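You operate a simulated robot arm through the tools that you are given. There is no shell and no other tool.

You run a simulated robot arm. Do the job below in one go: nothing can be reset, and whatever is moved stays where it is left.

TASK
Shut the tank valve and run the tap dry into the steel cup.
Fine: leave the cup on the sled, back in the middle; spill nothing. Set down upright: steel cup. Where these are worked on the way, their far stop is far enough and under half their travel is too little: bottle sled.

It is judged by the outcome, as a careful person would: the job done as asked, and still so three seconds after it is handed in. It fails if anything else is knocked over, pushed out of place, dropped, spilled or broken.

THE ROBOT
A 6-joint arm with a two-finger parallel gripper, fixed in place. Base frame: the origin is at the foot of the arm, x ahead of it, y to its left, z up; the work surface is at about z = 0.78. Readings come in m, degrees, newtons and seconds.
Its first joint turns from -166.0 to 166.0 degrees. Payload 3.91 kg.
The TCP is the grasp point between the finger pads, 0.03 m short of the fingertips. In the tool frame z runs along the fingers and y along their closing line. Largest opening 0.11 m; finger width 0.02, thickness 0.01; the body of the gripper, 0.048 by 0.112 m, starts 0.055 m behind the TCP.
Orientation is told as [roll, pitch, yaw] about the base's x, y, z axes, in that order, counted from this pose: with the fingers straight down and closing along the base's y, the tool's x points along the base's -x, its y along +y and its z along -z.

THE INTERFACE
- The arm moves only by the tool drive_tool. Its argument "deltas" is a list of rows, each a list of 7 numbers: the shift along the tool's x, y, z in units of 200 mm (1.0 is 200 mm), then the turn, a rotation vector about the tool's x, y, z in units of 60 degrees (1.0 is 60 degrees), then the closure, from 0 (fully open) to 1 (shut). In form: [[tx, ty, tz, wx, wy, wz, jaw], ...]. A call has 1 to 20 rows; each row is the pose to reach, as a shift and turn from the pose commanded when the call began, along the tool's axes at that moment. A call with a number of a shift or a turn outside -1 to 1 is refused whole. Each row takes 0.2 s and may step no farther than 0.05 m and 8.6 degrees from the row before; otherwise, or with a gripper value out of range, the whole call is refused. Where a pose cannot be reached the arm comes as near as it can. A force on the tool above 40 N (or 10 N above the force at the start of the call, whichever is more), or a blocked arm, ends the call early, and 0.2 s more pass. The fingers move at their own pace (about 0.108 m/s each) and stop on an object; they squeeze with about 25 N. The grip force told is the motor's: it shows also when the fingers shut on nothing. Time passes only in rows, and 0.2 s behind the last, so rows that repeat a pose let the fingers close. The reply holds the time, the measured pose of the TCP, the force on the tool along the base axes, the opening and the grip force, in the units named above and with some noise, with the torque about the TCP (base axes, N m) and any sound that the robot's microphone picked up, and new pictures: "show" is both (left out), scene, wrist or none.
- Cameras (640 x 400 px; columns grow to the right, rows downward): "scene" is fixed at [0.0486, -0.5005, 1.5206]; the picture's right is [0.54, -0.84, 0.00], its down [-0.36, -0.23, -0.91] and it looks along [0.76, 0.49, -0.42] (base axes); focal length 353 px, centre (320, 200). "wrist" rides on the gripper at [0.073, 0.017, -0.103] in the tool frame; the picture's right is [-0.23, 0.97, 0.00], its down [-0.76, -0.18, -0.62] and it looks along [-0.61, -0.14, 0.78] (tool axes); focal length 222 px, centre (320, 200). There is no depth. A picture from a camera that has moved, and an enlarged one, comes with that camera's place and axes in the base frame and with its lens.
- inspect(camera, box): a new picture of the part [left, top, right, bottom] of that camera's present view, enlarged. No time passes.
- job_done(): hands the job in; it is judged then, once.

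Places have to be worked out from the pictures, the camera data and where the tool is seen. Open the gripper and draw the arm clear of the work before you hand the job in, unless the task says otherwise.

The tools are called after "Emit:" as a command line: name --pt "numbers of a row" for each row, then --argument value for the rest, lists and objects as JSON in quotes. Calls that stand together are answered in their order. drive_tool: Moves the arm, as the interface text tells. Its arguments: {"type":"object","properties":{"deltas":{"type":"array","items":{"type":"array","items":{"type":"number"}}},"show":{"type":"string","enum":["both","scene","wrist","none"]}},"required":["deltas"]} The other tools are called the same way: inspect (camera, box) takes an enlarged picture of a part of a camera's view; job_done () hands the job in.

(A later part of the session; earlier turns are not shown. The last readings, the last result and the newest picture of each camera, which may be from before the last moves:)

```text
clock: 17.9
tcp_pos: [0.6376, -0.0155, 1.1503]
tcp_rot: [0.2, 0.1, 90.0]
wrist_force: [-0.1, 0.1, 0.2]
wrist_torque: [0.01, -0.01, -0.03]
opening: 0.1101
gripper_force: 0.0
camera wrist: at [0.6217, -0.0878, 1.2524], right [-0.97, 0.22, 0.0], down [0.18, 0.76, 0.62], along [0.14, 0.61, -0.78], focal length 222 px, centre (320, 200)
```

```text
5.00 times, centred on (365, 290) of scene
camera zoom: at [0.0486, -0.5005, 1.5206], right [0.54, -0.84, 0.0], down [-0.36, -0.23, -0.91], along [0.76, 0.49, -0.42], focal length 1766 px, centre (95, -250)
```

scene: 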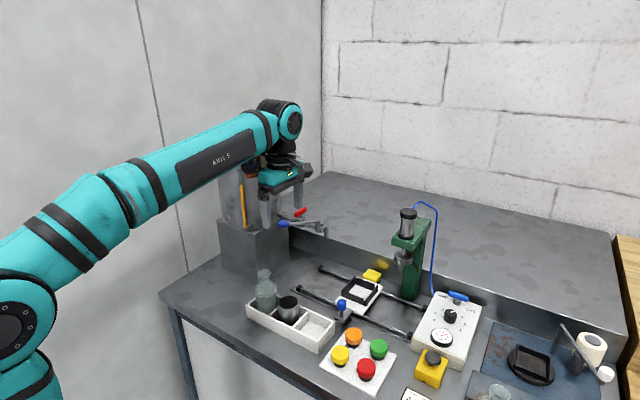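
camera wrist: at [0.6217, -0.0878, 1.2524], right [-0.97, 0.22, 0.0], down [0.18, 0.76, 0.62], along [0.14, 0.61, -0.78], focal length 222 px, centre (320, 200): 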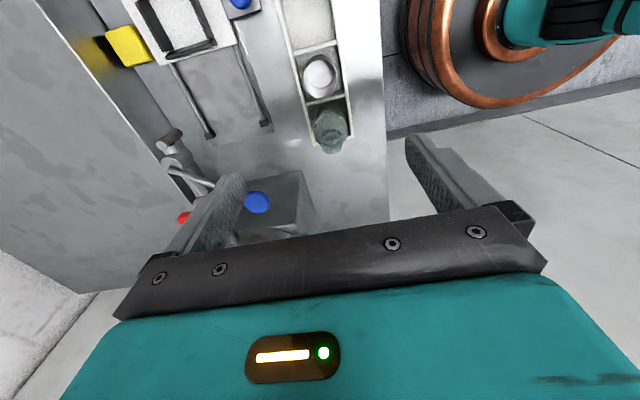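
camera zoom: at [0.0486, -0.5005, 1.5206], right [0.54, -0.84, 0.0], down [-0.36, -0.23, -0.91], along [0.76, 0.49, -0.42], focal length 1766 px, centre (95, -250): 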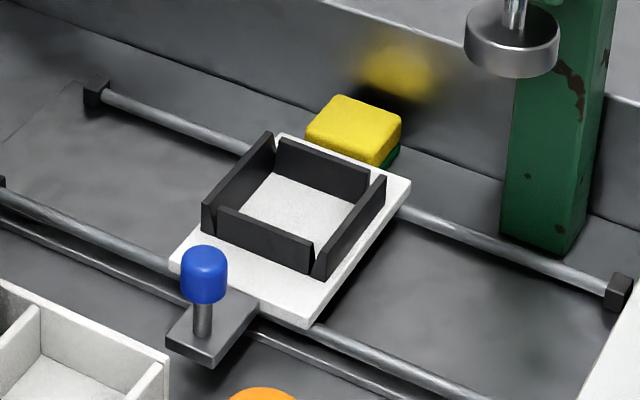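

The cup rim centre comes out at about (0.636, -0.018, 0.858), with the tray wall top near 0.817. The bottle is close on the +y side, so I'll lean the tool 10° toward -y and descend partway over the cup.

Emit:
drive_tool --pt "0.01 0.004 0.1 0 -0.08 0 0" --pt "0.025 0.008 0.25 0 -0.167 0 0" --pt "0.025 0.008 0.45 0 -0.167 0 0" --pt "0.025 0.008 0.65 0 -0.167 0 0" --pt "0.025 0.008 0.85 0 -0.167 0 0" --pt "0.025 0.008 0.95 0 -0.167 0 0"

Emit:
inspect --camera "wrist" --box '[200, 0, 440, 220]'

Emit:
inspect --camera "scene" --box '[230, 180, 350, 340]'

```text
clock: 19.3
tcp_pos: [0.6358, -0.0232, 0.9611]
tcp_rot: [0.2, -9.9, 90.1]
wrist_force: [0.0, -0.5, -0.6]
wrist_torque: [-0.02, 0.0, -0.02]
opening: 0.1103
gripper_force: 0.0
camera wrist: at [0.6205, -0.1113, 1.0493], right [-0.97, 0.22, 0.04], down [0.18, 0.64, 0.75], along [0.14, 0.73, -0.66], focal length 222 px, centre (320, 200)
```

scene: 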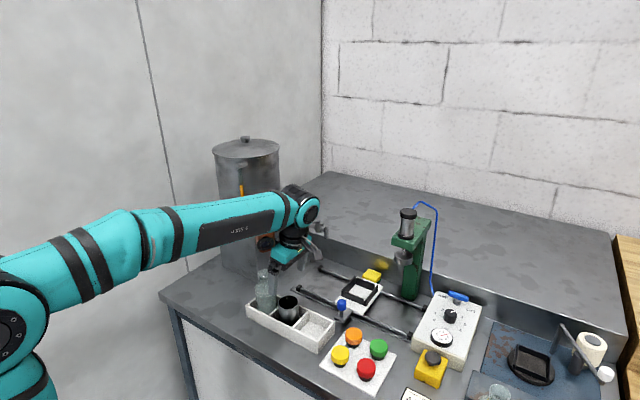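
wrist: 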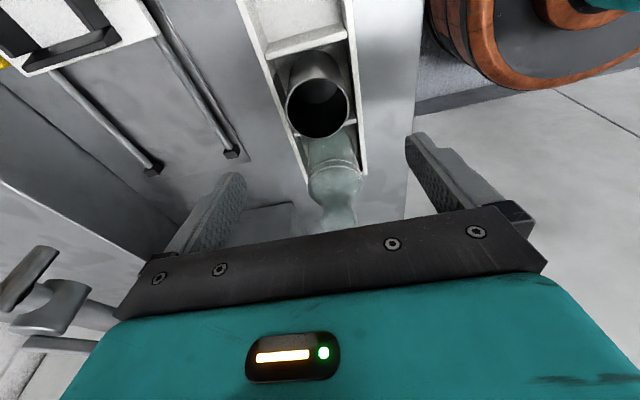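

```text
1.82 times, centred on (320, 110) of wrist
camera zoom: at [0.6205, -0.1113, 1.0493], right [-0.97, 0.22, 0.04], down [0.18, 0.64, 0.75], along [0.14, 0.73, -0.66], focal length 404 px, centre (320, 364)
```

zoom: 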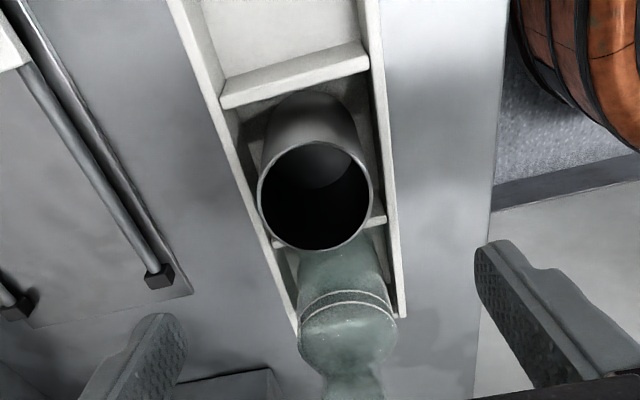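

```text
2.50 times, centred on (290, 260) of scene
camera zoom: at [0.0486, -0.5005, 1.5206], right [0.54, -0.84, 0.0], down [-0.36, -0.23, -0.91], along [0.76, 0.49, -0.42], focal length 883 px, centre (395, 50)
```

zoom: 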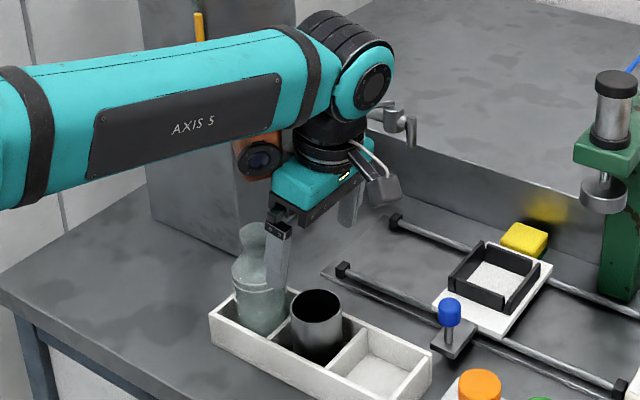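

A copper-coloured part juts from the wrist on the bottle side. I'll look at it closely before going lower.

Emit:
inspect --camera "scene" --box '[240, 180, 330, 330]'

Emit:
inspect --camera "scene" --box '[250, 210, 330, 260]'

```text
2.67 times, centred on (285, 255) of scene
camera zoom: at [0.0486, -0.5005, 1.5206], right [0.54, -0.84, 0.0], down [-0.36, -0.23, -0.91], along [0.76, 0.49, -0.42], focal length 942 px, centre (413, 53)
```

zoom: 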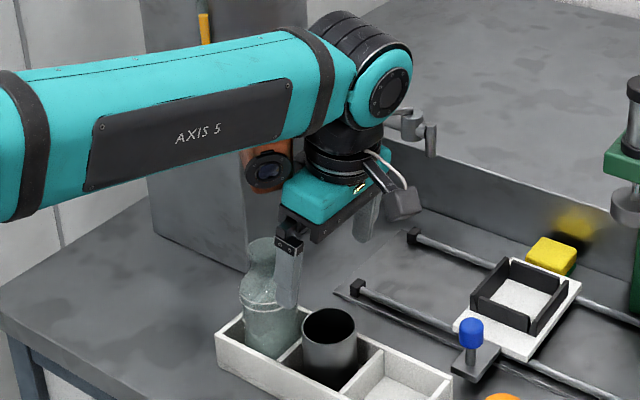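

```text
8.00 times, centred on (290, 235) of scene
camera zoom: at [0.0486, -0.5005, 1.5206], right [0.54, -0.84, 0.0], down [-0.36, -0.23, -0.91], along [0.76, 0.49, -0.42], focal length 2826 px, centre (560, -80)
```

zoom: 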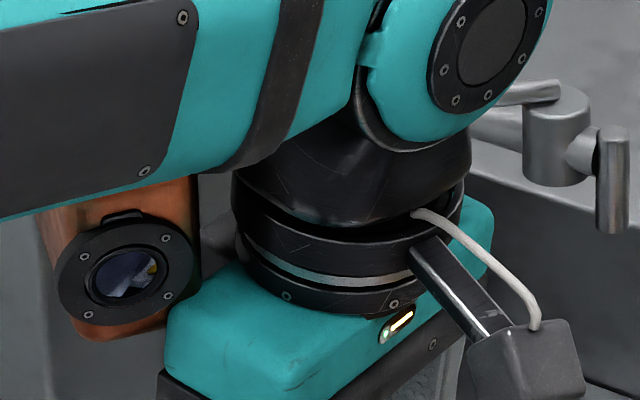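

I can't place the copper part's depth well enough to risk it near the bottle. I'll go back up and turn the tool half a turn, so that part hangs on the empty side and the camera, leaned back, is over the bottle.

Emit:
drive_tool --pt "0 0 -0.2 0 0 0 0" --pt "0 0 -0.4 0 0.08 0 0" --pt "0 0 -0.6 0 0.167 0 0" --pt "0 0 -0.8 0 0.167 0 0" --show "none"

Emit:
drive_tool --pt "0 0 0 0 0 0.1428 0" --pt "0 0 0 0 0 0.2857 0" --pt "0 0 0 0 0 0.4285 0" --pt "0 0 0 0 0 0.5714 0" --pt "0 0 0 0 0 0.7142 0" --pt "0 0 0 0 0 0.8571 0" --pt "0 0 0 0 0 1.0 0" --show "none"

Emit:
drive_tool --pt "0 0 0 0 0 0.1428 0" --pt "0 0 0 0 0 0.2857 0" --pt "0 0 0 0 0 0.4285 0" --pt "0 0 0 0 0 0.5714 0" --pt "0 0 0 0 0 0.7142 0" --pt "0 0 0 0 0 0.8571 0" --pt "0 0 0 0 0 1.0 0"

```text
clock: 20.3
tcp_pos: [0.6328, -0.048, 1.1172]
tcp_rot: [0.1, -0.1, 90.1]
wrist_force: [0.4, 0.6, 0.6]
wrist_torque: [-0.01, 0.03, -0.04]
opening: 0.1099
gripper_force: 0.1
```

```text
clock: 21.9
tcp_pos: [0.6348, -0.05, 1.1176]
tcp_rot: [0.1, 0.1, 29.9]
wrist_force: [-0.1, 0.2, 0.9]
wrist_torque: [0.0, 0.01, 0.02]
opening: 0.11
gripper_force: 0.1
```

```text
clock: 23.5
tcp_pos: [0.6351, -0.0494, 1.1179]
tcp_rot: [-0.1, 0.0, -30.1]
wrist_force: [0.1, 0.6, -0.3]
wrist_torque: [0.0, 0.02, -0.04]
opening: 0.1099
gripper_force: 0.1
camera wrist: at [0.583, 0.0028, 1.22], right [0.68, 0.73, 0.0], down [0.57, -0.54, 0.62], along [0.45, -0.43, -0.78], focal length 222 px, centre (320, 200)
```

scene: 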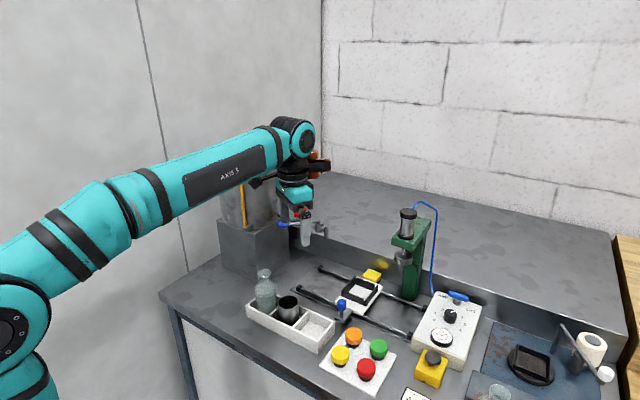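
wrist: 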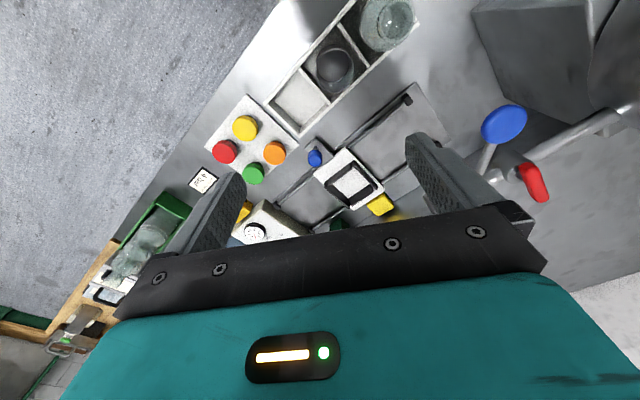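

The tool turns freely. One more 60° turn to yaw -90, then I'll check the view.

Emit:
drive_tool --pt "0 0 0 0 0 0.1428 0" --pt "0 0 0 0 0 0.2857 0" --pt "0 0 0 0 0 0.4285 0" --pt "0 0 0 0 0 0.5714 0" --pt "0 0 0 0 0 0.7142 0" --pt "0 0 0 0 0 0.8571 0" --pt "0 0 0 0 0 0.998 0" --show "none"

Emit:
drive_tool --pt "0 0 0 0 0.1111 0 0" --pt "0.05 0 0 0 0.2222 0 0" --pt "0.1 0 0.1 0 0.3333 0 0"

Emit:
inspect --camera "wrist" --box '[200, 0, 440, 220]'

Emit:
inspect --camera "scene" --box '[230, 130, 370, 340]'

```text
clock: 25.1
tcp_pos: [0.6338, -0.0495, 1.1161]
tcp_rot: [0.0, 0.0, -90.1]
wrist_force: [0.2, 0.2, -1.5]
wrist_torque: [-0.01, 0.02, -0.02]
opening: 0.11
gripper_force: 0.0
```

```text
clock: 25.9
tcp_pos: [0.634, -0.0292, 1.0966]
tcp_rot: [-0.1, 20.1, -89.8]
wrist_force: [-1.0, 0.2, 0.1]
wrist_torque: [-0.01, -0.01, 0.04]
opening: 0.11
gripper_force: 0.1
camera wrist: at [0.6522, 0.0039, 1.2184], right [0.97, -0.21, -0.08], down [-0.17, -0.93, 0.32], along [-0.14, -0.3, -0.94], focal length 222 px, centre (320, 200)
```

scene: 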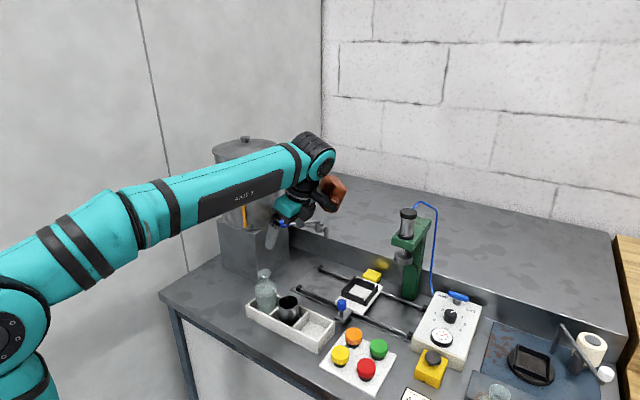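
wrist: 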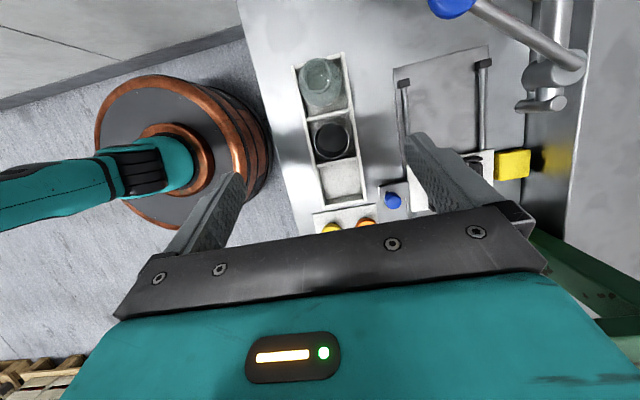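

```text
1.82 times, centred on (320, 110) of wrist
camera zoom: at [0.6522, 0.0039, 1.2184], right [0.97, -0.21, -0.08], down [-0.17, -0.93, 0.32], along [-0.14, -0.3, -0.94], focal length 404 px, centre (320, 364)
```

zoom: 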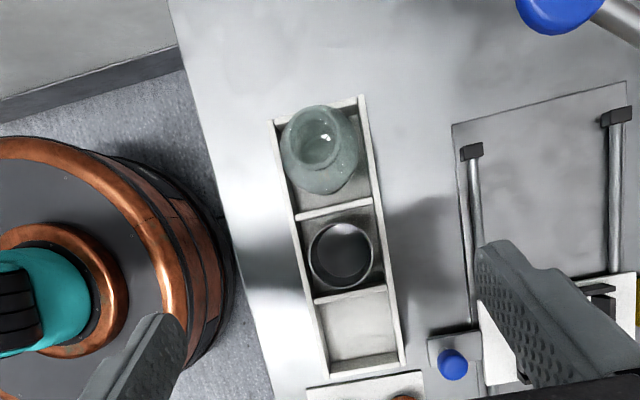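

```text
1.90 times, centred on (300, 235) of scene
camera zoom: at [0.0486, -0.5005, 1.5206], right [0.54, -0.84, 0.0], down [-0.36, -0.23, -0.91], along [0.76, 0.49, -0.42], focal length 673 px, centre (358, 133)
```

zoom: 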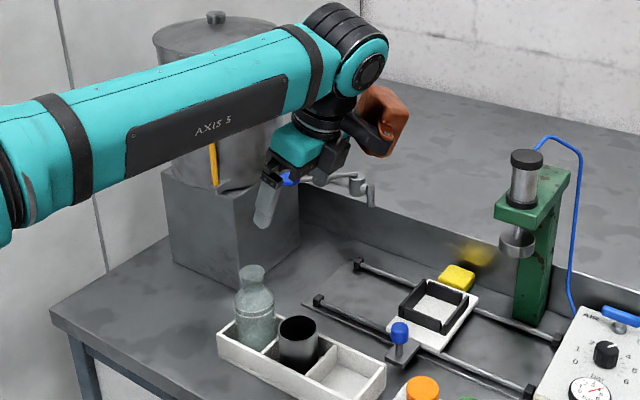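

The copper part is now on the empty side, and this view puts the cup rim at (0.637, -0.017), in agreement. I'll descend vertically in two steps and look in between.

Emit:
drive_tool --pt "-0.05 0.006 0.2 0 0 0 0" --pt "-0.13 0.0125 0.42 0 0 0 0" --pt "-0.196 0.0125 0.62 0 0 0 0"

Emit:
inspect --camera "scene" --box '[230, 160, 370, 340]'

Emit:
inspect --camera "wrist" --box '[200, 0, 440, 220]'

```text
clock: 26.7
tcp_pos: [0.635, -0.0241, 0.968]
tcp_rot: [-0.1, 20.0, -89.9]
wrist_force: [-0.4, 0.9, 0.6]
wrist_torque: [0.03, 0.04, -0.03]
opening: 0.11
gripper_force: 0.1
camera wrist: at [0.6533, 0.01, 1.0896], right [0.97, -0.21, -0.08], down [-0.17, -0.93, 0.33], along [-0.14, -0.3, -0.94], focal length 222 px, centre (320, 200)
```

scene: 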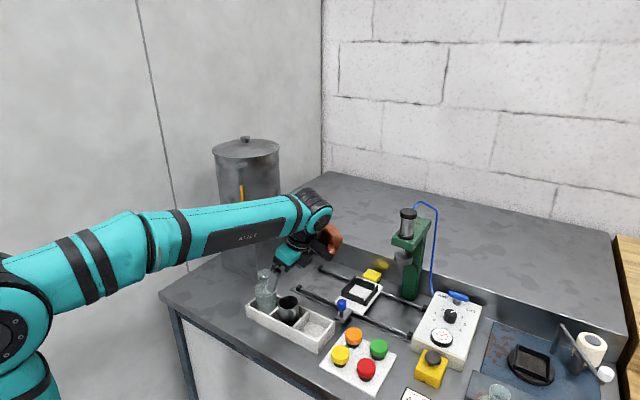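
wrist: 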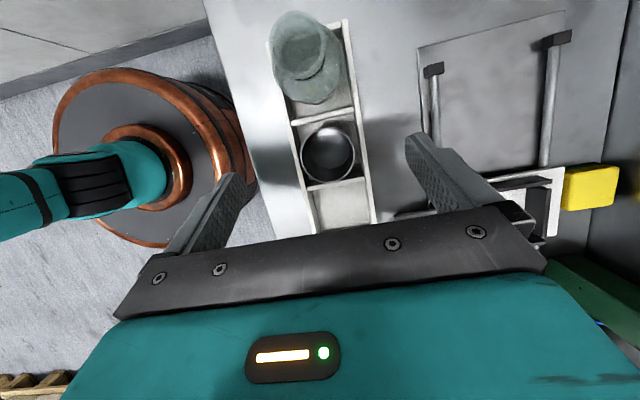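

```text
2.22 times, centred on (300, 250) of scene
camera zoom: at [0.0486, -0.5005, 1.5206], right [0.54, -0.84, 0.0], down [-0.36, -0.23, -0.91], along [0.76, 0.49, -0.42], focal length 785 px, centre (364, 89)
```

zoom: 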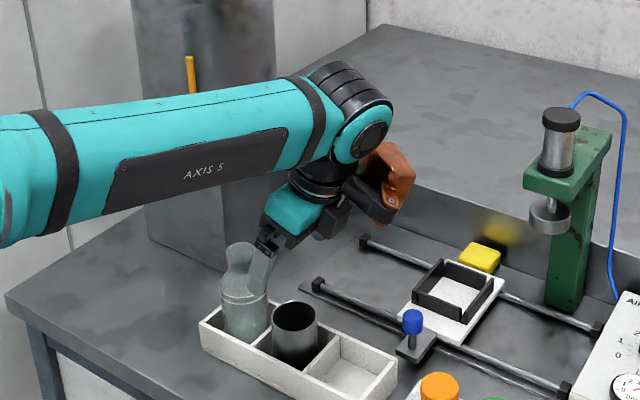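

```text
1.82 times, centred on (320, 110) of wrist
camera zoom: at [0.6533, 0.01, 1.0896], right [0.97, -0.21, -0.08], down [-0.17, -0.93, 0.33], along [-0.14, -0.3, -0.94], focal length 404 px, centre (320, 364)
```

zoom: 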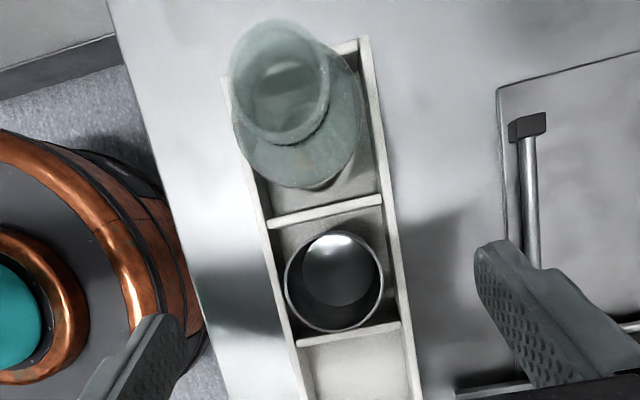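

Cup position is confirmed again and there is room around the bottle. Descending to z ≈ 0.858 now; I'll check alignment before closing.

Emit:
drive_tool --pt "-0.06 0.004 0.17 0 0 0 0" --pt "-0.12 0.0075 0.34 0 0 0 0" --pt "-0.155 0.0075 0.44 0 0 0 0" --pt "-0.181 0.0075 0.52 0 0 0 0"

Emit:
inspect --camera "scene" --box '[240, 220, 350, 340]'

Emit:
inspect --camera "wrist" --box '[160, 0, 480, 240]'

```text
clock: 27.7
tcp_pos: [0.637, -0.0222, 0.8558]
tcp_rot: [-0.1, 20.0, -89.9]
wrist_force: [0.1, -0.7, -0.3]
wrist_torque: [0.0, -0.04, 0.02]
opening: 0.11
gripper_force: 0.1
camera wrist: at [0.6552, 0.0122, 0.977], right [0.97, -0.21, -0.08], down [-0.17, -0.93, 0.33], along [-0.14, -0.3, -0.94], focal length 222 px, centre (320, 200)
```

scene: 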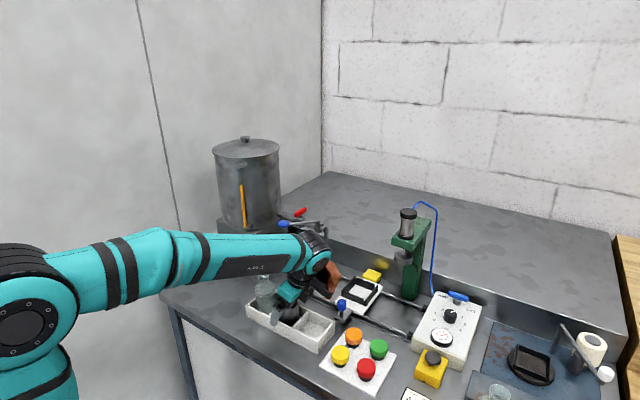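
wrist: 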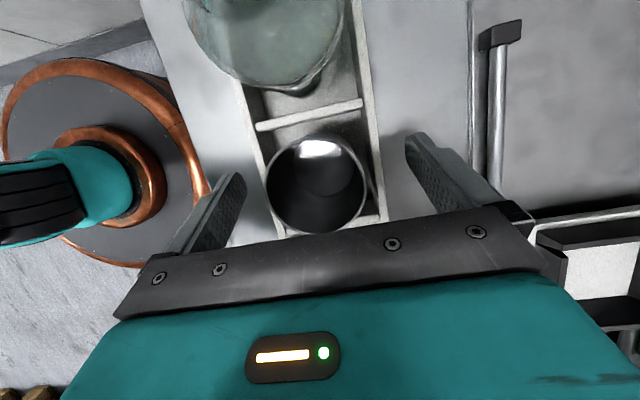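

```text
3.33 times, centred on (295, 280) of scene
camera zoom: at [0.0486, -0.5005, 1.5206], right [0.54, -0.84, 0.0], down [-0.36, -0.23, -0.91], along [0.76, 0.49, -0.42], focal length 1177 px, centre (403, -67)
```

zoom: 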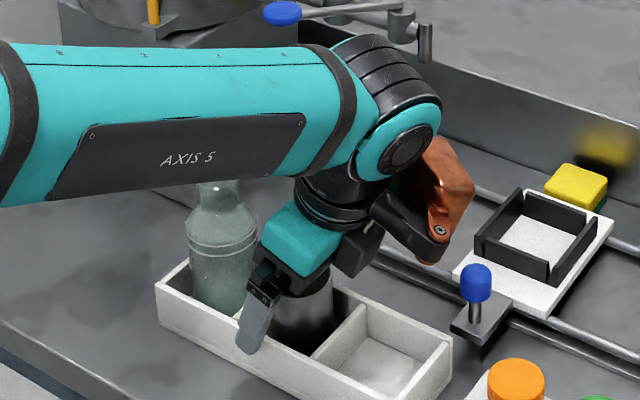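

```text
1.67 times, centred on (320, 120) of wrist
camera zoom: at [0.6552, 0.0122, 0.977], right [0.97, -0.21, -0.08], down [-0.17, -0.93, 0.33], along [-0.14, -0.3, -0.94], focal length 370 px, centre (320, 333)
```

zoom: 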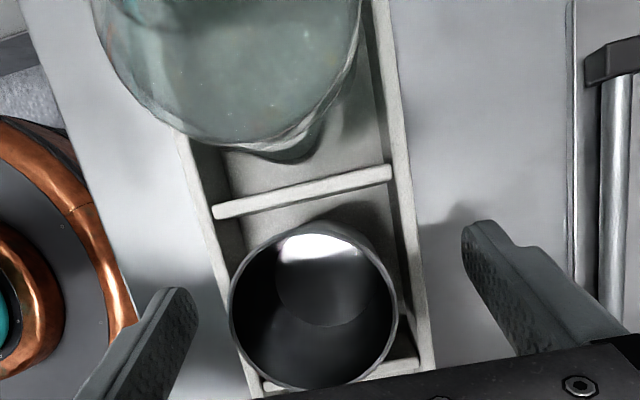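

The cup is centred between the fingers. Closing gently on it.

Emit:
drive_tool --pt "0 0 0 0 0 0 0.3" --pt "0 0 0 0 0 0 0.45" --pt "0 0 0 0 0 0 0.6" --pt "0 0 0 0 0 0 0.7" --pt "0 0 0 0 0 0 0.7" --show "wrist"

```text
clock: 28.8
tcp_pos: [0.6359, -0.0218, 0.8549]
tcp_rot: [-0.4, 20.1, -90.0]
wrist_force: [-21.1, -0.1, 3.1]
wrist_torque: [0.11, -1.27, -0.43]
opening: 0.0854
gripper_force: 45.0
stopped in row 5: the force on the tool passed its limit at 41 N (the readings are from after the stop); the commanded pose is now the measured one
camera wrist: at [0.6539, 0.0122, 0.9767], right [0.97, -0.21, -0.08], down [-0.17, -0.93, 0.33], along [-0.15, -0.3, -0.94], focal length 222 px, centre (320, 200)
```

wrist: 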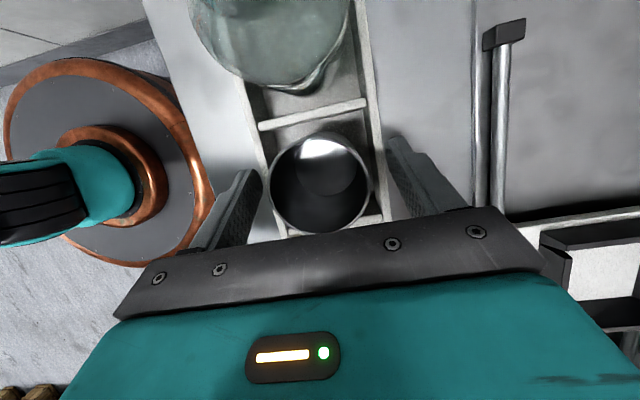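

The fingers stopped at 0.085 m, which is the tray's outer walls rather than the cup, so the tray is taller than I judged. I'll reopen, lift about 13 mm and check.

Emit:
drive_tool --pt "0 0 0 0 0 0 0.1" --pt "0 0 0 0 0 0 0" --pt "0.012 0.005 -0.03 0 0 0 0" --pt "0.023 0.005 -0.0615 0 0 0 0"

Emit:
inspect --camera "scene" --box '[240, 260, 340, 350]'

```text
clock: 29.8
tcp_pos: [0.6377, -0.0212, 0.8673]
tcp_rot: [-0.3, 20.0, -89.9]
wrist_force: [0.1, 0.0, -0.1]
wrist_torque: [0.0, -0.01, -0.01]
opening: 0.1101
gripper_force: 0.0
camera wrist: at [0.6556, 0.0128, 0.989], right [0.97, -0.21, -0.08], down [-0.17, -0.93, 0.33], along [-0.15, -0.3, -0.94], focal length 222 px, centre (320, 200)
```

scene: 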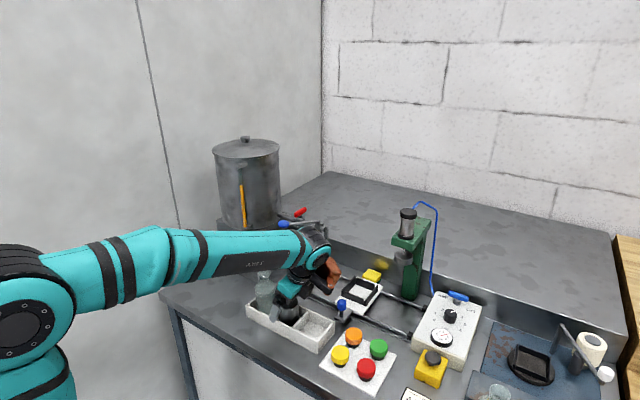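
wrist: 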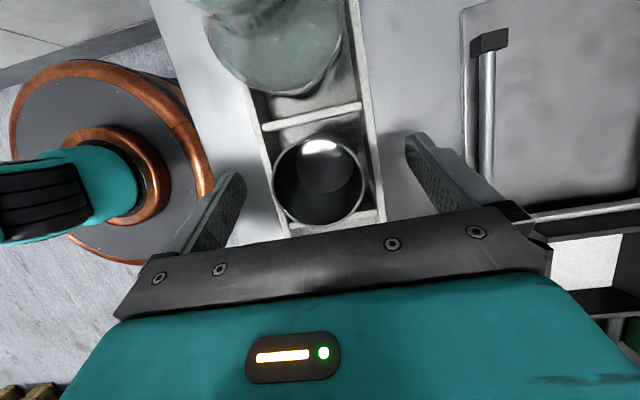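

```text
4.44 times, centred on (290, 305) of scene
camera zoom: at [0.0486, -0.5005, 1.5206], right [0.54, -0.84, 0.0], down [-0.36, -0.23, -0.91], along [0.76, 0.49, -0.42], focal length 1570 px, centre (453, -267)
```

zoom: 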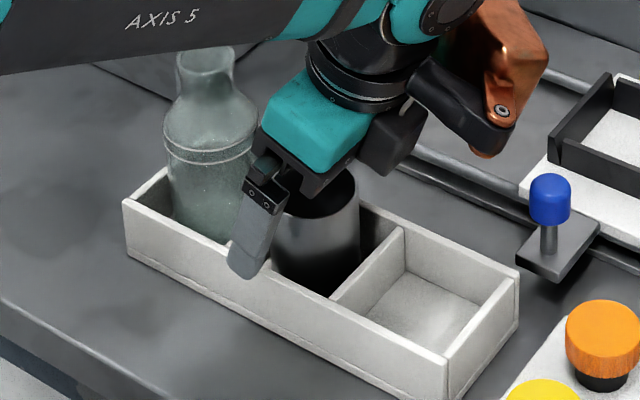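

The fingertips are now above the tray wall. Closing on the cup.

Emit:
drive_tool --pt "0 0 0 0 0 0 0.25" --pt "0 0 0 0 0 0 0.4" --pt "0 0 0 0 0 0 0.5" --pt "0 0 0 0 0 0 0.55" --pt "0 0 0 0 0 0 0.6" --show "wrist"

Emit:
inspect --camera "scene" --box '[240, 260, 340, 350]'

```text
clock: 31.0
tcp_pos: [0.6373, -0.0214, 0.8678]
tcp_rot: [-0.3, 20.0, -89.8]
wrist_force: [-0.7, -0.6, 1.9]
wrist_torque: [-0.02, -0.1, 0.01]
opening: 0.055
gripper_force: 25.1
camera wrist: at [0.6555, 0.0128, 0.9892], right [0.97, -0.21, -0.08], down [-0.17, -0.93, 0.33], along [-0.15, -0.3, -0.94], focal length 222 px, centre (320, 200)
```

wrist: 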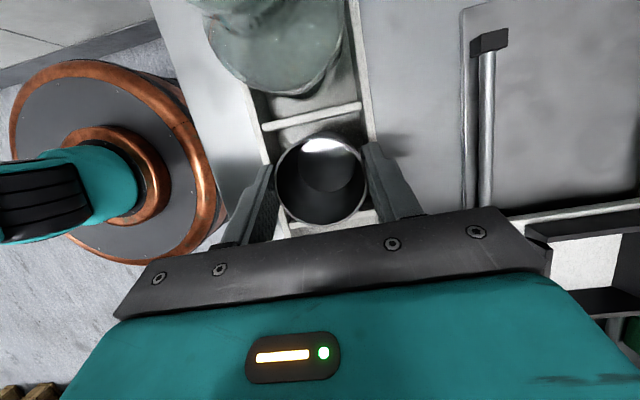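

```text
4.44 times, centred on (290, 305) of scene
camera zoom: at [0.0486, -0.5005, 1.5206], right [0.54, -0.84, 0.0], down [-0.36, -0.23, -0.91], along [0.76, 0.49, -0.42], focal length 1570 px, centre (453, -267)
```

zoom: 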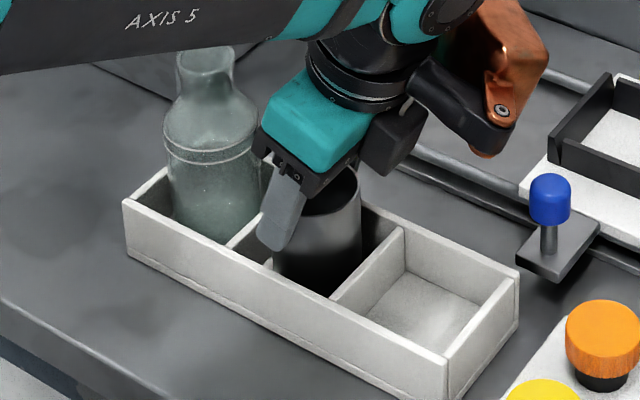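

The cup is held: opening 0.055 m, 25 N grip. Lifting it straight up out of the tray.

Emit:
drive_tool --pt "0 0 0 0 0 0 0.7" --pt "0.025 0 -0.07 0 0 0 0.7" --pt "0.068 0 -0.188 0 0 0 0.7" --pt "0.137 0 -0.376 0 0 0 0.7" --pt "0.205 0 -0.564 0 0 0 0.7" --pt "0.273 0 -0.752 0 0 0 0.7"

Emit:
inspect --camera "scene" --box '[230, 180, 350, 340]'

```text
clock: 32.4
tcp_pos: [0.638, -0.0202, 1.0304]
tcp_rot: [-0.3, 20.0, -89.9]
wrist_force: [0.3, 0.9, -1.2]
wrist_torque: [0.03, 0.03, 0.01]
opening: 0.0547
gripper_force: 24.7
camera wrist: at [0.657, 0.0137, 1.1511], right [0.97, -0.21, -0.08], down [-0.17, -0.93, 0.33], along [-0.15, -0.3, -0.94], focal length 222 px, centre (320, 200)
```

scene: 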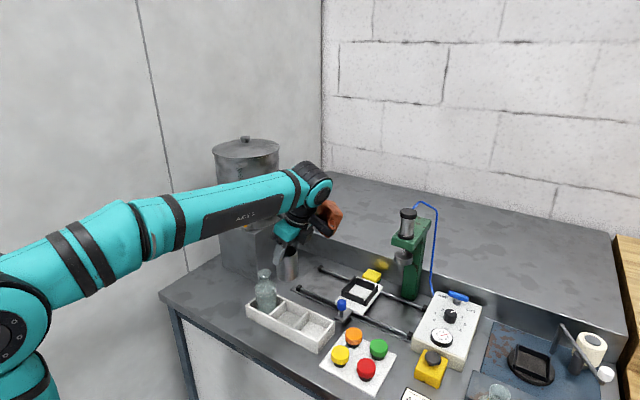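
wrist: 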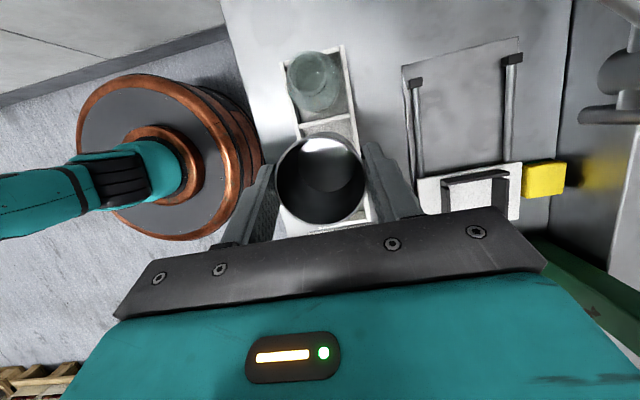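

```text
2.50 times, centred on (290, 260) of scene
camera zoom: at [0.0486, -0.5005, 1.5206], right [0.54, -0.84, 0.0], down [-0.36, -0.23, -0.91], along [0.76, 0.49, -0.42], focal length 883 px, centre (395, 50)
```

zoom: 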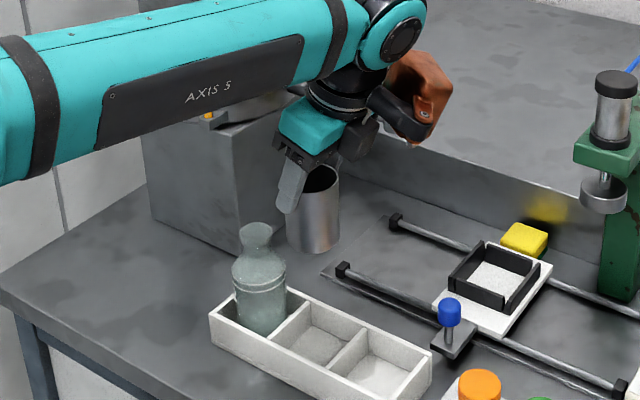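

The cup is held upright, with its bottom about 0.08 m below the TCP. Keeping the same lean so it stays upright, I'll turn about the vertical towards yaw 0, so the camera faces -x and the copper part points away from the press, while moving toward the sled.

Emit:
drive_tool --pt "-0.049 0.043 -0.033 0.0489 0 -0.1343 0.7" --pt "-0.098 0.086 -0.066 0.0977 0 -0.2686 0.7" --pt "-0.147 0.129 -0.099 0.1466 0 -0.4029 0.7" --pt "-0.195 0.171 -0.132 0.1954 0 -0.5371 0.7" --pt "-0.244 0.214 -0.165 0.2443 0 -0.6714 0.7" --pt "-0.293 0.257 -0.198 0.2931 0 -0.8057 0.7" --pt "-0.342 0.3 -0.231 0.342 0 -0.94 0.7"

```text
clock: 34.0
tcp_pos: [0.6981, -0.1001, 1.05]
tcp_rot: [-0.1, 20.2, -29.7]
wrist_force: [0.0, 0.9, -0.4]
wrist_torque: [0.0, -0.01, -0.02]
opening: 0.0547
gripper_force: 25.1
camera wrist: at [0.68, -0.0685, 1.1714], right [0.67, 0.74, -0.08], down [0.72, -0.61, 0.32], along [0.19, -0.27, -0.94], focal length 222 px, centre (320, 200)
```

scene: 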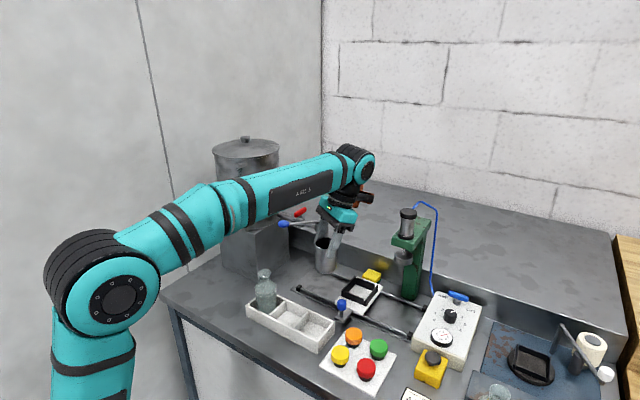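
wrist: 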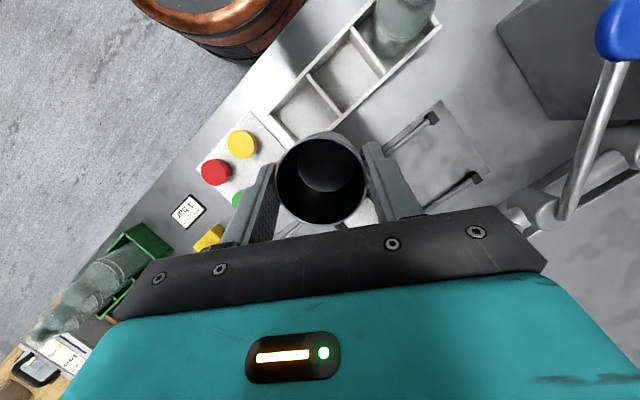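

Continuing to yaw 0 and to a hover above the sled holder at z ≈ 1.02.

Emit:
drive_tool --pt "-0.138 0.031 -0.018 0.0339 0 -0.0931 0.7" --pt "-0.276 0.062 -0.036 0.0677 0 -0.1861 0.7" --pt "-0.414 0.094 -0.055 0.1016 0 -0.2792 0.7" --pt "-0.552 0.125 -0.073 0.1354 0 -0.3722 0.7" --pt "-0.689 0.156 -0.091 0.1693 0 -0.4653 0.7"

Emit:
inspect --camera "scene" --box '[310, 140, 450, 330]'

Emit:
inspect --camera "wrist" --box '[200, 40, 440, 260]'

```text
clock: 35.2
tcp_pos: [0.8299, -0.1415, 1.0206]
tcp_rot: [0.0, 20.2, 0.0]
wrist_force: [-0.9, 0.8, 0.0]
wrist_torque: [0.01, -0.04, -0.02]
opening: 0.0547
gripper_force: 25.2
camera wrist: at [0.7988, -0.1231, 1.141], right [0.21, 0.97, -0.08], down [0.93, -0.18, 0.32], along [0.3, -0.14, -0.94], focal length 222 px, centre (320, 200)
```

scene: 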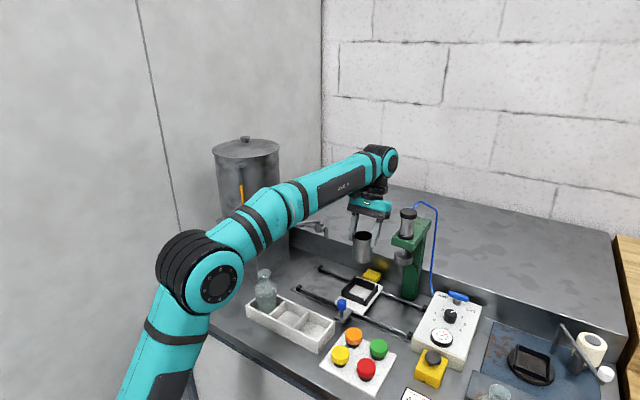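
wrist: 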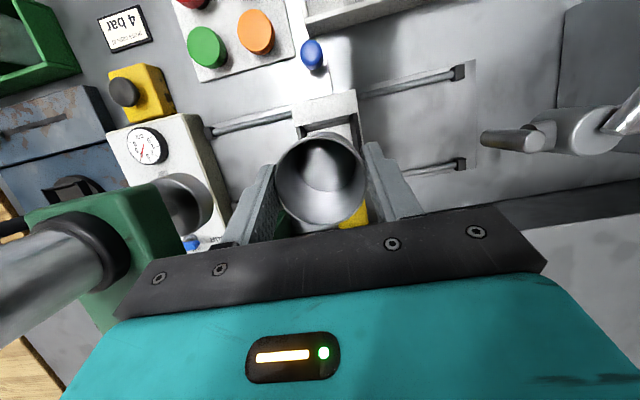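

```text
2.11 times, centred on (380, 235) of scene
camera zoom: at [0.0486, -0.5005, 1.5206], right [0.54, -0.84, 0.0], down [-0.36, -0.23, -0.91], along [0.76, 0.49, -0.42], focal length 744 px, centre (194, 126)
```

zoom: 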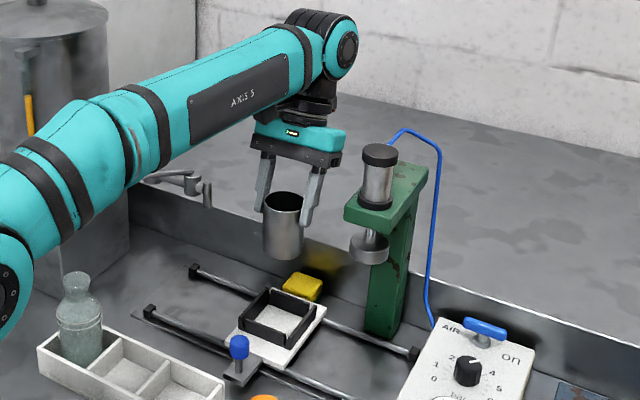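

```text
1.82 times, centred on (320, 150) of wrist
camera zoom: at [0.7988, -0.1231, 1.141], right [0.21, 0.97, -0.08], down [0.93, -0.18, 0.32], along [0.3, -0.14, -0.94], focal length 404 px, centre (320, 291)
```

zoom: 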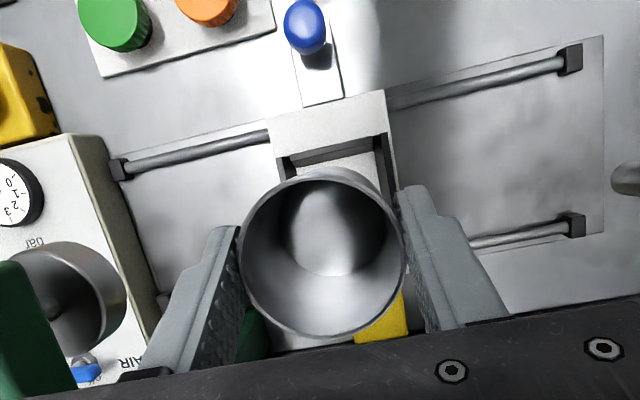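

Cup is above the sled and about 3 cm clear of the press. I'll zoom in to compare the cup's centre with the holder's.

Emit:
inspect --camera "scene" --box '[325, 215, 415, 315]'

Emit:
inspect --camera "wrist" --box '[240, 60, 400, 240]'

```text
4.00 times, centred on (370, 265) of scene
camera zoom: at [0.0486, -0.5005, 1.5206], right [0.54, -0.84, 0.0], down [-0.36, -0.23, -0.91], along [0.76, 0.49, -0.42], focal length 1413 px, centre (120, -60)
```

zoom: 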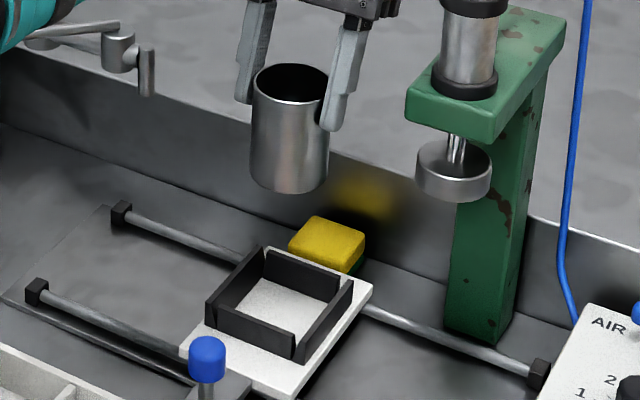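

```text
2.22 times, centred on (320, 150) of wrist
camera zoom: at [0.7988, -0.1231, 1.141], right [0.21, 0.97, -0.08], down [0.93, -0.18, 0.32], along [0.3, -0.14, -0.94], focal length 494 px, centre (320, 311)
```

zoom: 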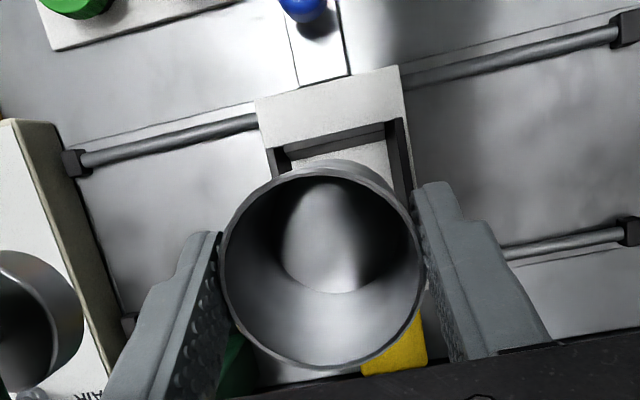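

The cup centre is about (0.826, -0.141) and the holder centre about (0.831, -0.139), so I'll correct by 5 mm and lower most of the way, stopping above the plate.

Emit:
drive_tool --pt "-0.023 0.01 -0.009 0 0 0 0.7" --pt "-0.082 0.01 0.15 0 0 0 0.7" --pt "-0.14 0.01 0.31 0 0 0 0.7" --pt "-0.19 0.01 0.445 0 0 0 0.7"

Emit:
inspect --camera "scene" --box '[325, 215, 415, 315]'

Emit:
inspect --camera "wrist" --box '[240, 60, 400, 240]'

```text
clock: 36.2
tcp_pos: [0.8344, -0.1405, 0.9213]
tcp_rot: [0.1, 20.2, 0.0]
wrist_force: [0.7, 0.3, -0.6]
wrist_torque: [-0.02, -0.05, 0.0]
opening: 0.0545
gripper_force: 24.9
camera wrist: at [0.8049, -0.1228, 1.0422], right [0.21, 0.97, -0.08], down [0.93, -0.18, 0.32], along [0.3, -0.14, -0.94], focal length 222 px, centre (320, 200)
```

scene: 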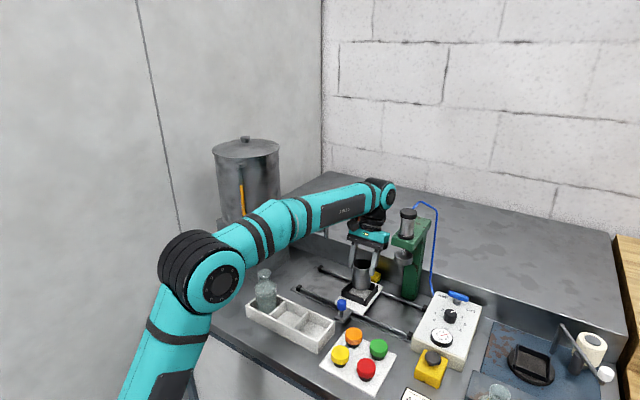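
wrist: 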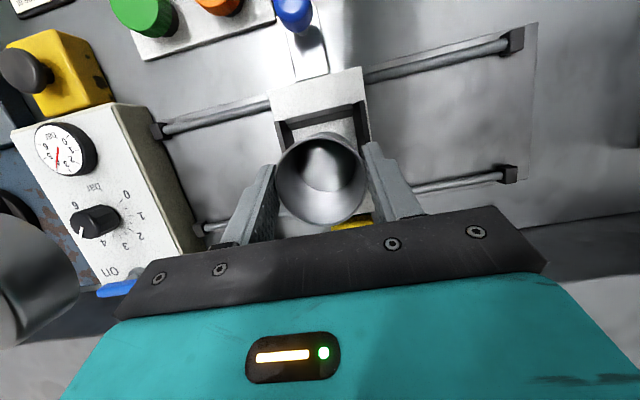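

```text
4.00 times, centred on (370, 265) of scene
camera zoom: at [0.0486, -0.5005, 1.5206], right [0.54, -0.84, 0.0], down [-0.36, -0.23, -0.91], along [0.76, 0.49, -0.42], focal length 1413 px, centre (120, -60)
```

zoom: 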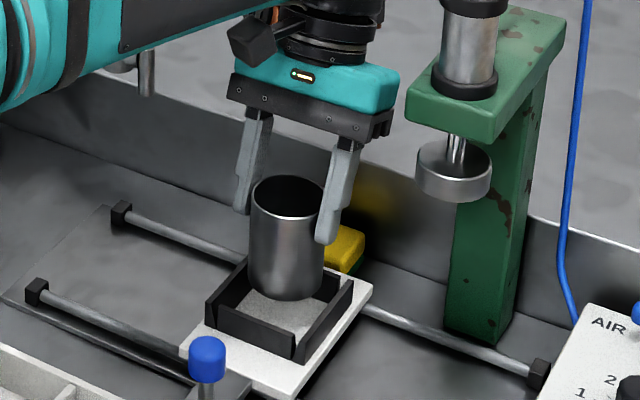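

```text
2.22 times, centred on (320, 150) of wrist
camera zoom: at [0.8049, -0.1228, 1.0422], right [0.21, 0.97, -0.08], down [0.93, -0.18, 0.32], along [0.3, -0.14, -0.94], focal length 494 px, centre (320, 311)
```

zoom: 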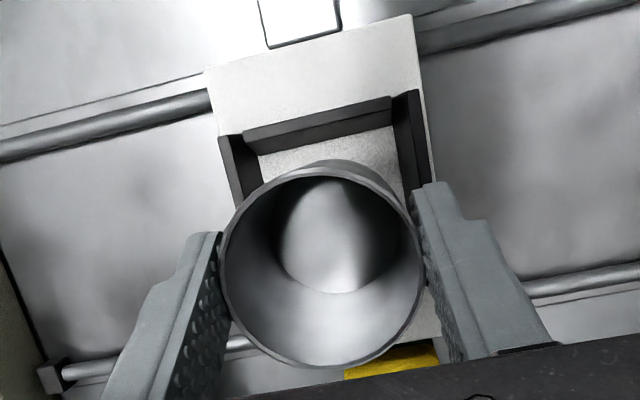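

The cup is lined up with the holder to within 2–3 mm and clears the walls. I'll make a small y correction and lower another 30 mm.

Emit:
drive_tool --pt "-0.005 0.0125 -0.002 0 0 0 0.7" --pt "-0.03 0.0125 0.07 0 0 0 0.7" --pt "-0.057 0.0125 0.139 0 0 0 0.7" --show "scene"

Emit:
inspect --camera "scene" --box '[325, 215, 415, 315]'

```text
clock: 37.0
tcp_pos: [0.8365, -0.1361, 0.8912]
tcp_rot: [-0.1, 20.2, -0.1]
wrist_force: [-12.5, -0.5, 6.2]
wrist_torque: [-0.01, 0.68, -0.05]
opening: 0.0548
gripper_force: 24.2
```

scene: 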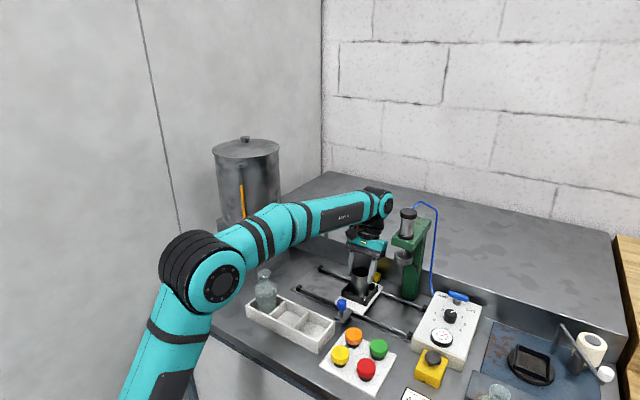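

```text
4.00 times, centred on (370, 265) of scene
camera zoom: at [0.0486, -0.5005, 1.5206], right [0.54, -0.84, 0.0], down [-0.36, -0.23, -0.91], along [0.76, 0.49, -0.42], focal length 1413 px, centre (120, -60)
```

zoom: 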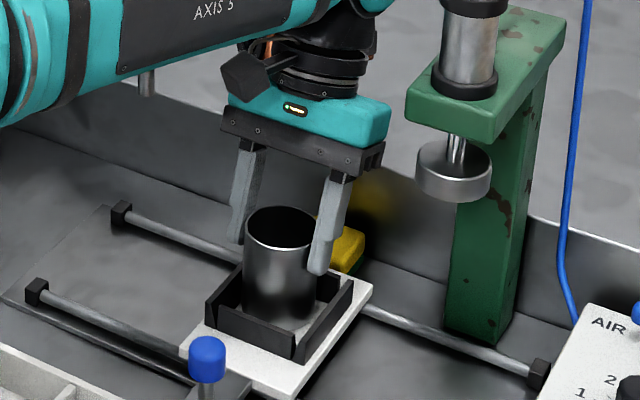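

The sideways force of -12 N in x says the cup touches the holder's rear wall, so I'm a few millimetres too far in +x. I'll lift slightly, shift -6 mm in x and check the forces.

Emit:
drive_tool --pt "0.007 0 -0.019 0 0 0 0.7" --pt "0.035 0 -0.008 0 0 0 0.7" --pt "0.035 0 -0.008 0 0 0 0.7" --show "wrist"

Emit:
inspect --camera "wrist" --box '[220, 60, 420, 260]'

```text
clock: 37.8
tcp_pos: [0.8308, -0.1363, 0.8933]
tcp_rot: [-0.1, 20.2, -0.1]
wrist_force: [1.0, -0.3, -0.6]
wrist_torque: [0.01, -0.02, 0.0]
opening: 0.0545
gripper_force: 24.5
camera wrist: at [0.8002, -0.1194, 1.0147], right [0.21, 0.97, -0.08], down [0.93, -0.18, 0.32], along [0.3, -0.14, -0.94], focal length 222 px, centre (320, 200)
```

wrist: 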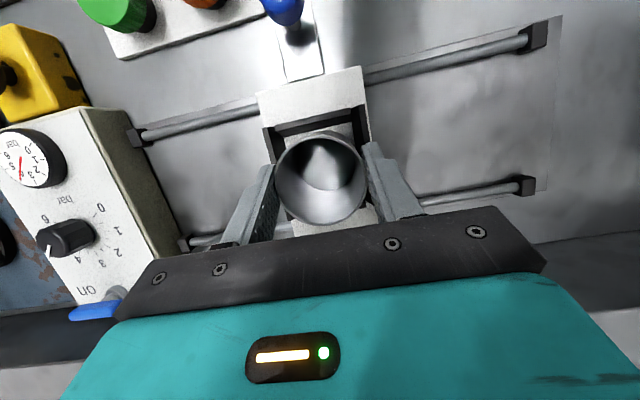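

```text
2.00 times, centred on (320, 160) of wrist
camera zoom: at [0.8002, -0.1194, 1.0147], right [0.21, 0.97, -0.08], down [0.93, -0.18, 0.32], along [0.3, -0.14, -0.94], focal length 444 px, centre (320, 280)
```

zoom: 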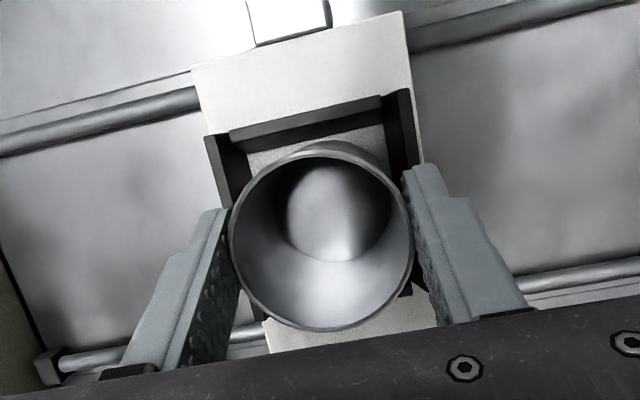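

The contact cleared: forces are back to about zero. Lowering in small steps to feel for the plate.

Emit:
drive_tool --pt "-0.007 -0.005 0.0188 0 0 0 0.7" --pt "-0.0138 -0.008 0.0375 0 0 0 0.7" --pt "-0.0172 -0.008 0.0469 0 0 0 0.7" --show "scene"

Emit:
inspect --camera "scene" --box '[325, 215, 415, 315]'

```text
clock: 38.6
tcp_pos: [0.8311, -0.1384, 0.8844]
tcp_rot: [0.0, 20.3, -0.1]
wrist_force: [-2.1, 2.6, 13.5]
wrist_torque: [0.25, 0.05, 0.05]
opening: 0.055
gripper_force: 24.6
```

scene: 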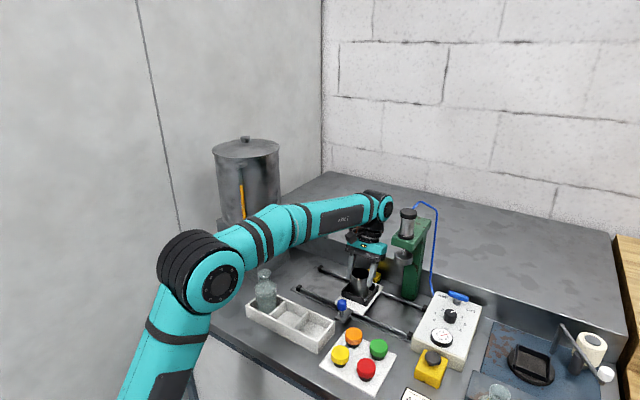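

```text
4.00 times, centred on (370, 265) of scene
camera zoom: at [0.0486, -0.5005, 1.5206], right [0.54, -0.84, 0.0], down [-0.36, -0.23, -0.91], along [0.76, 0.49, -0.42], focal length 1413 px, centre (120, -60)
```

zoom: 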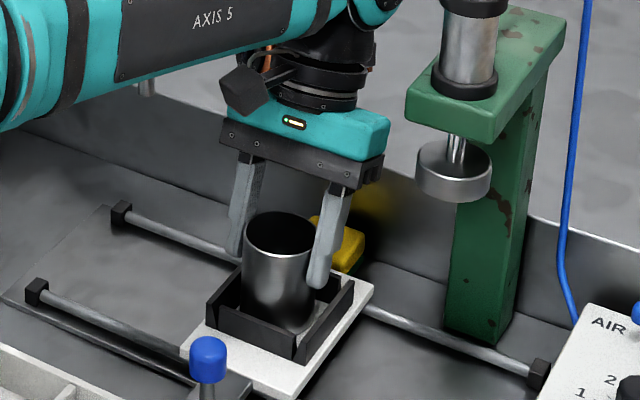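

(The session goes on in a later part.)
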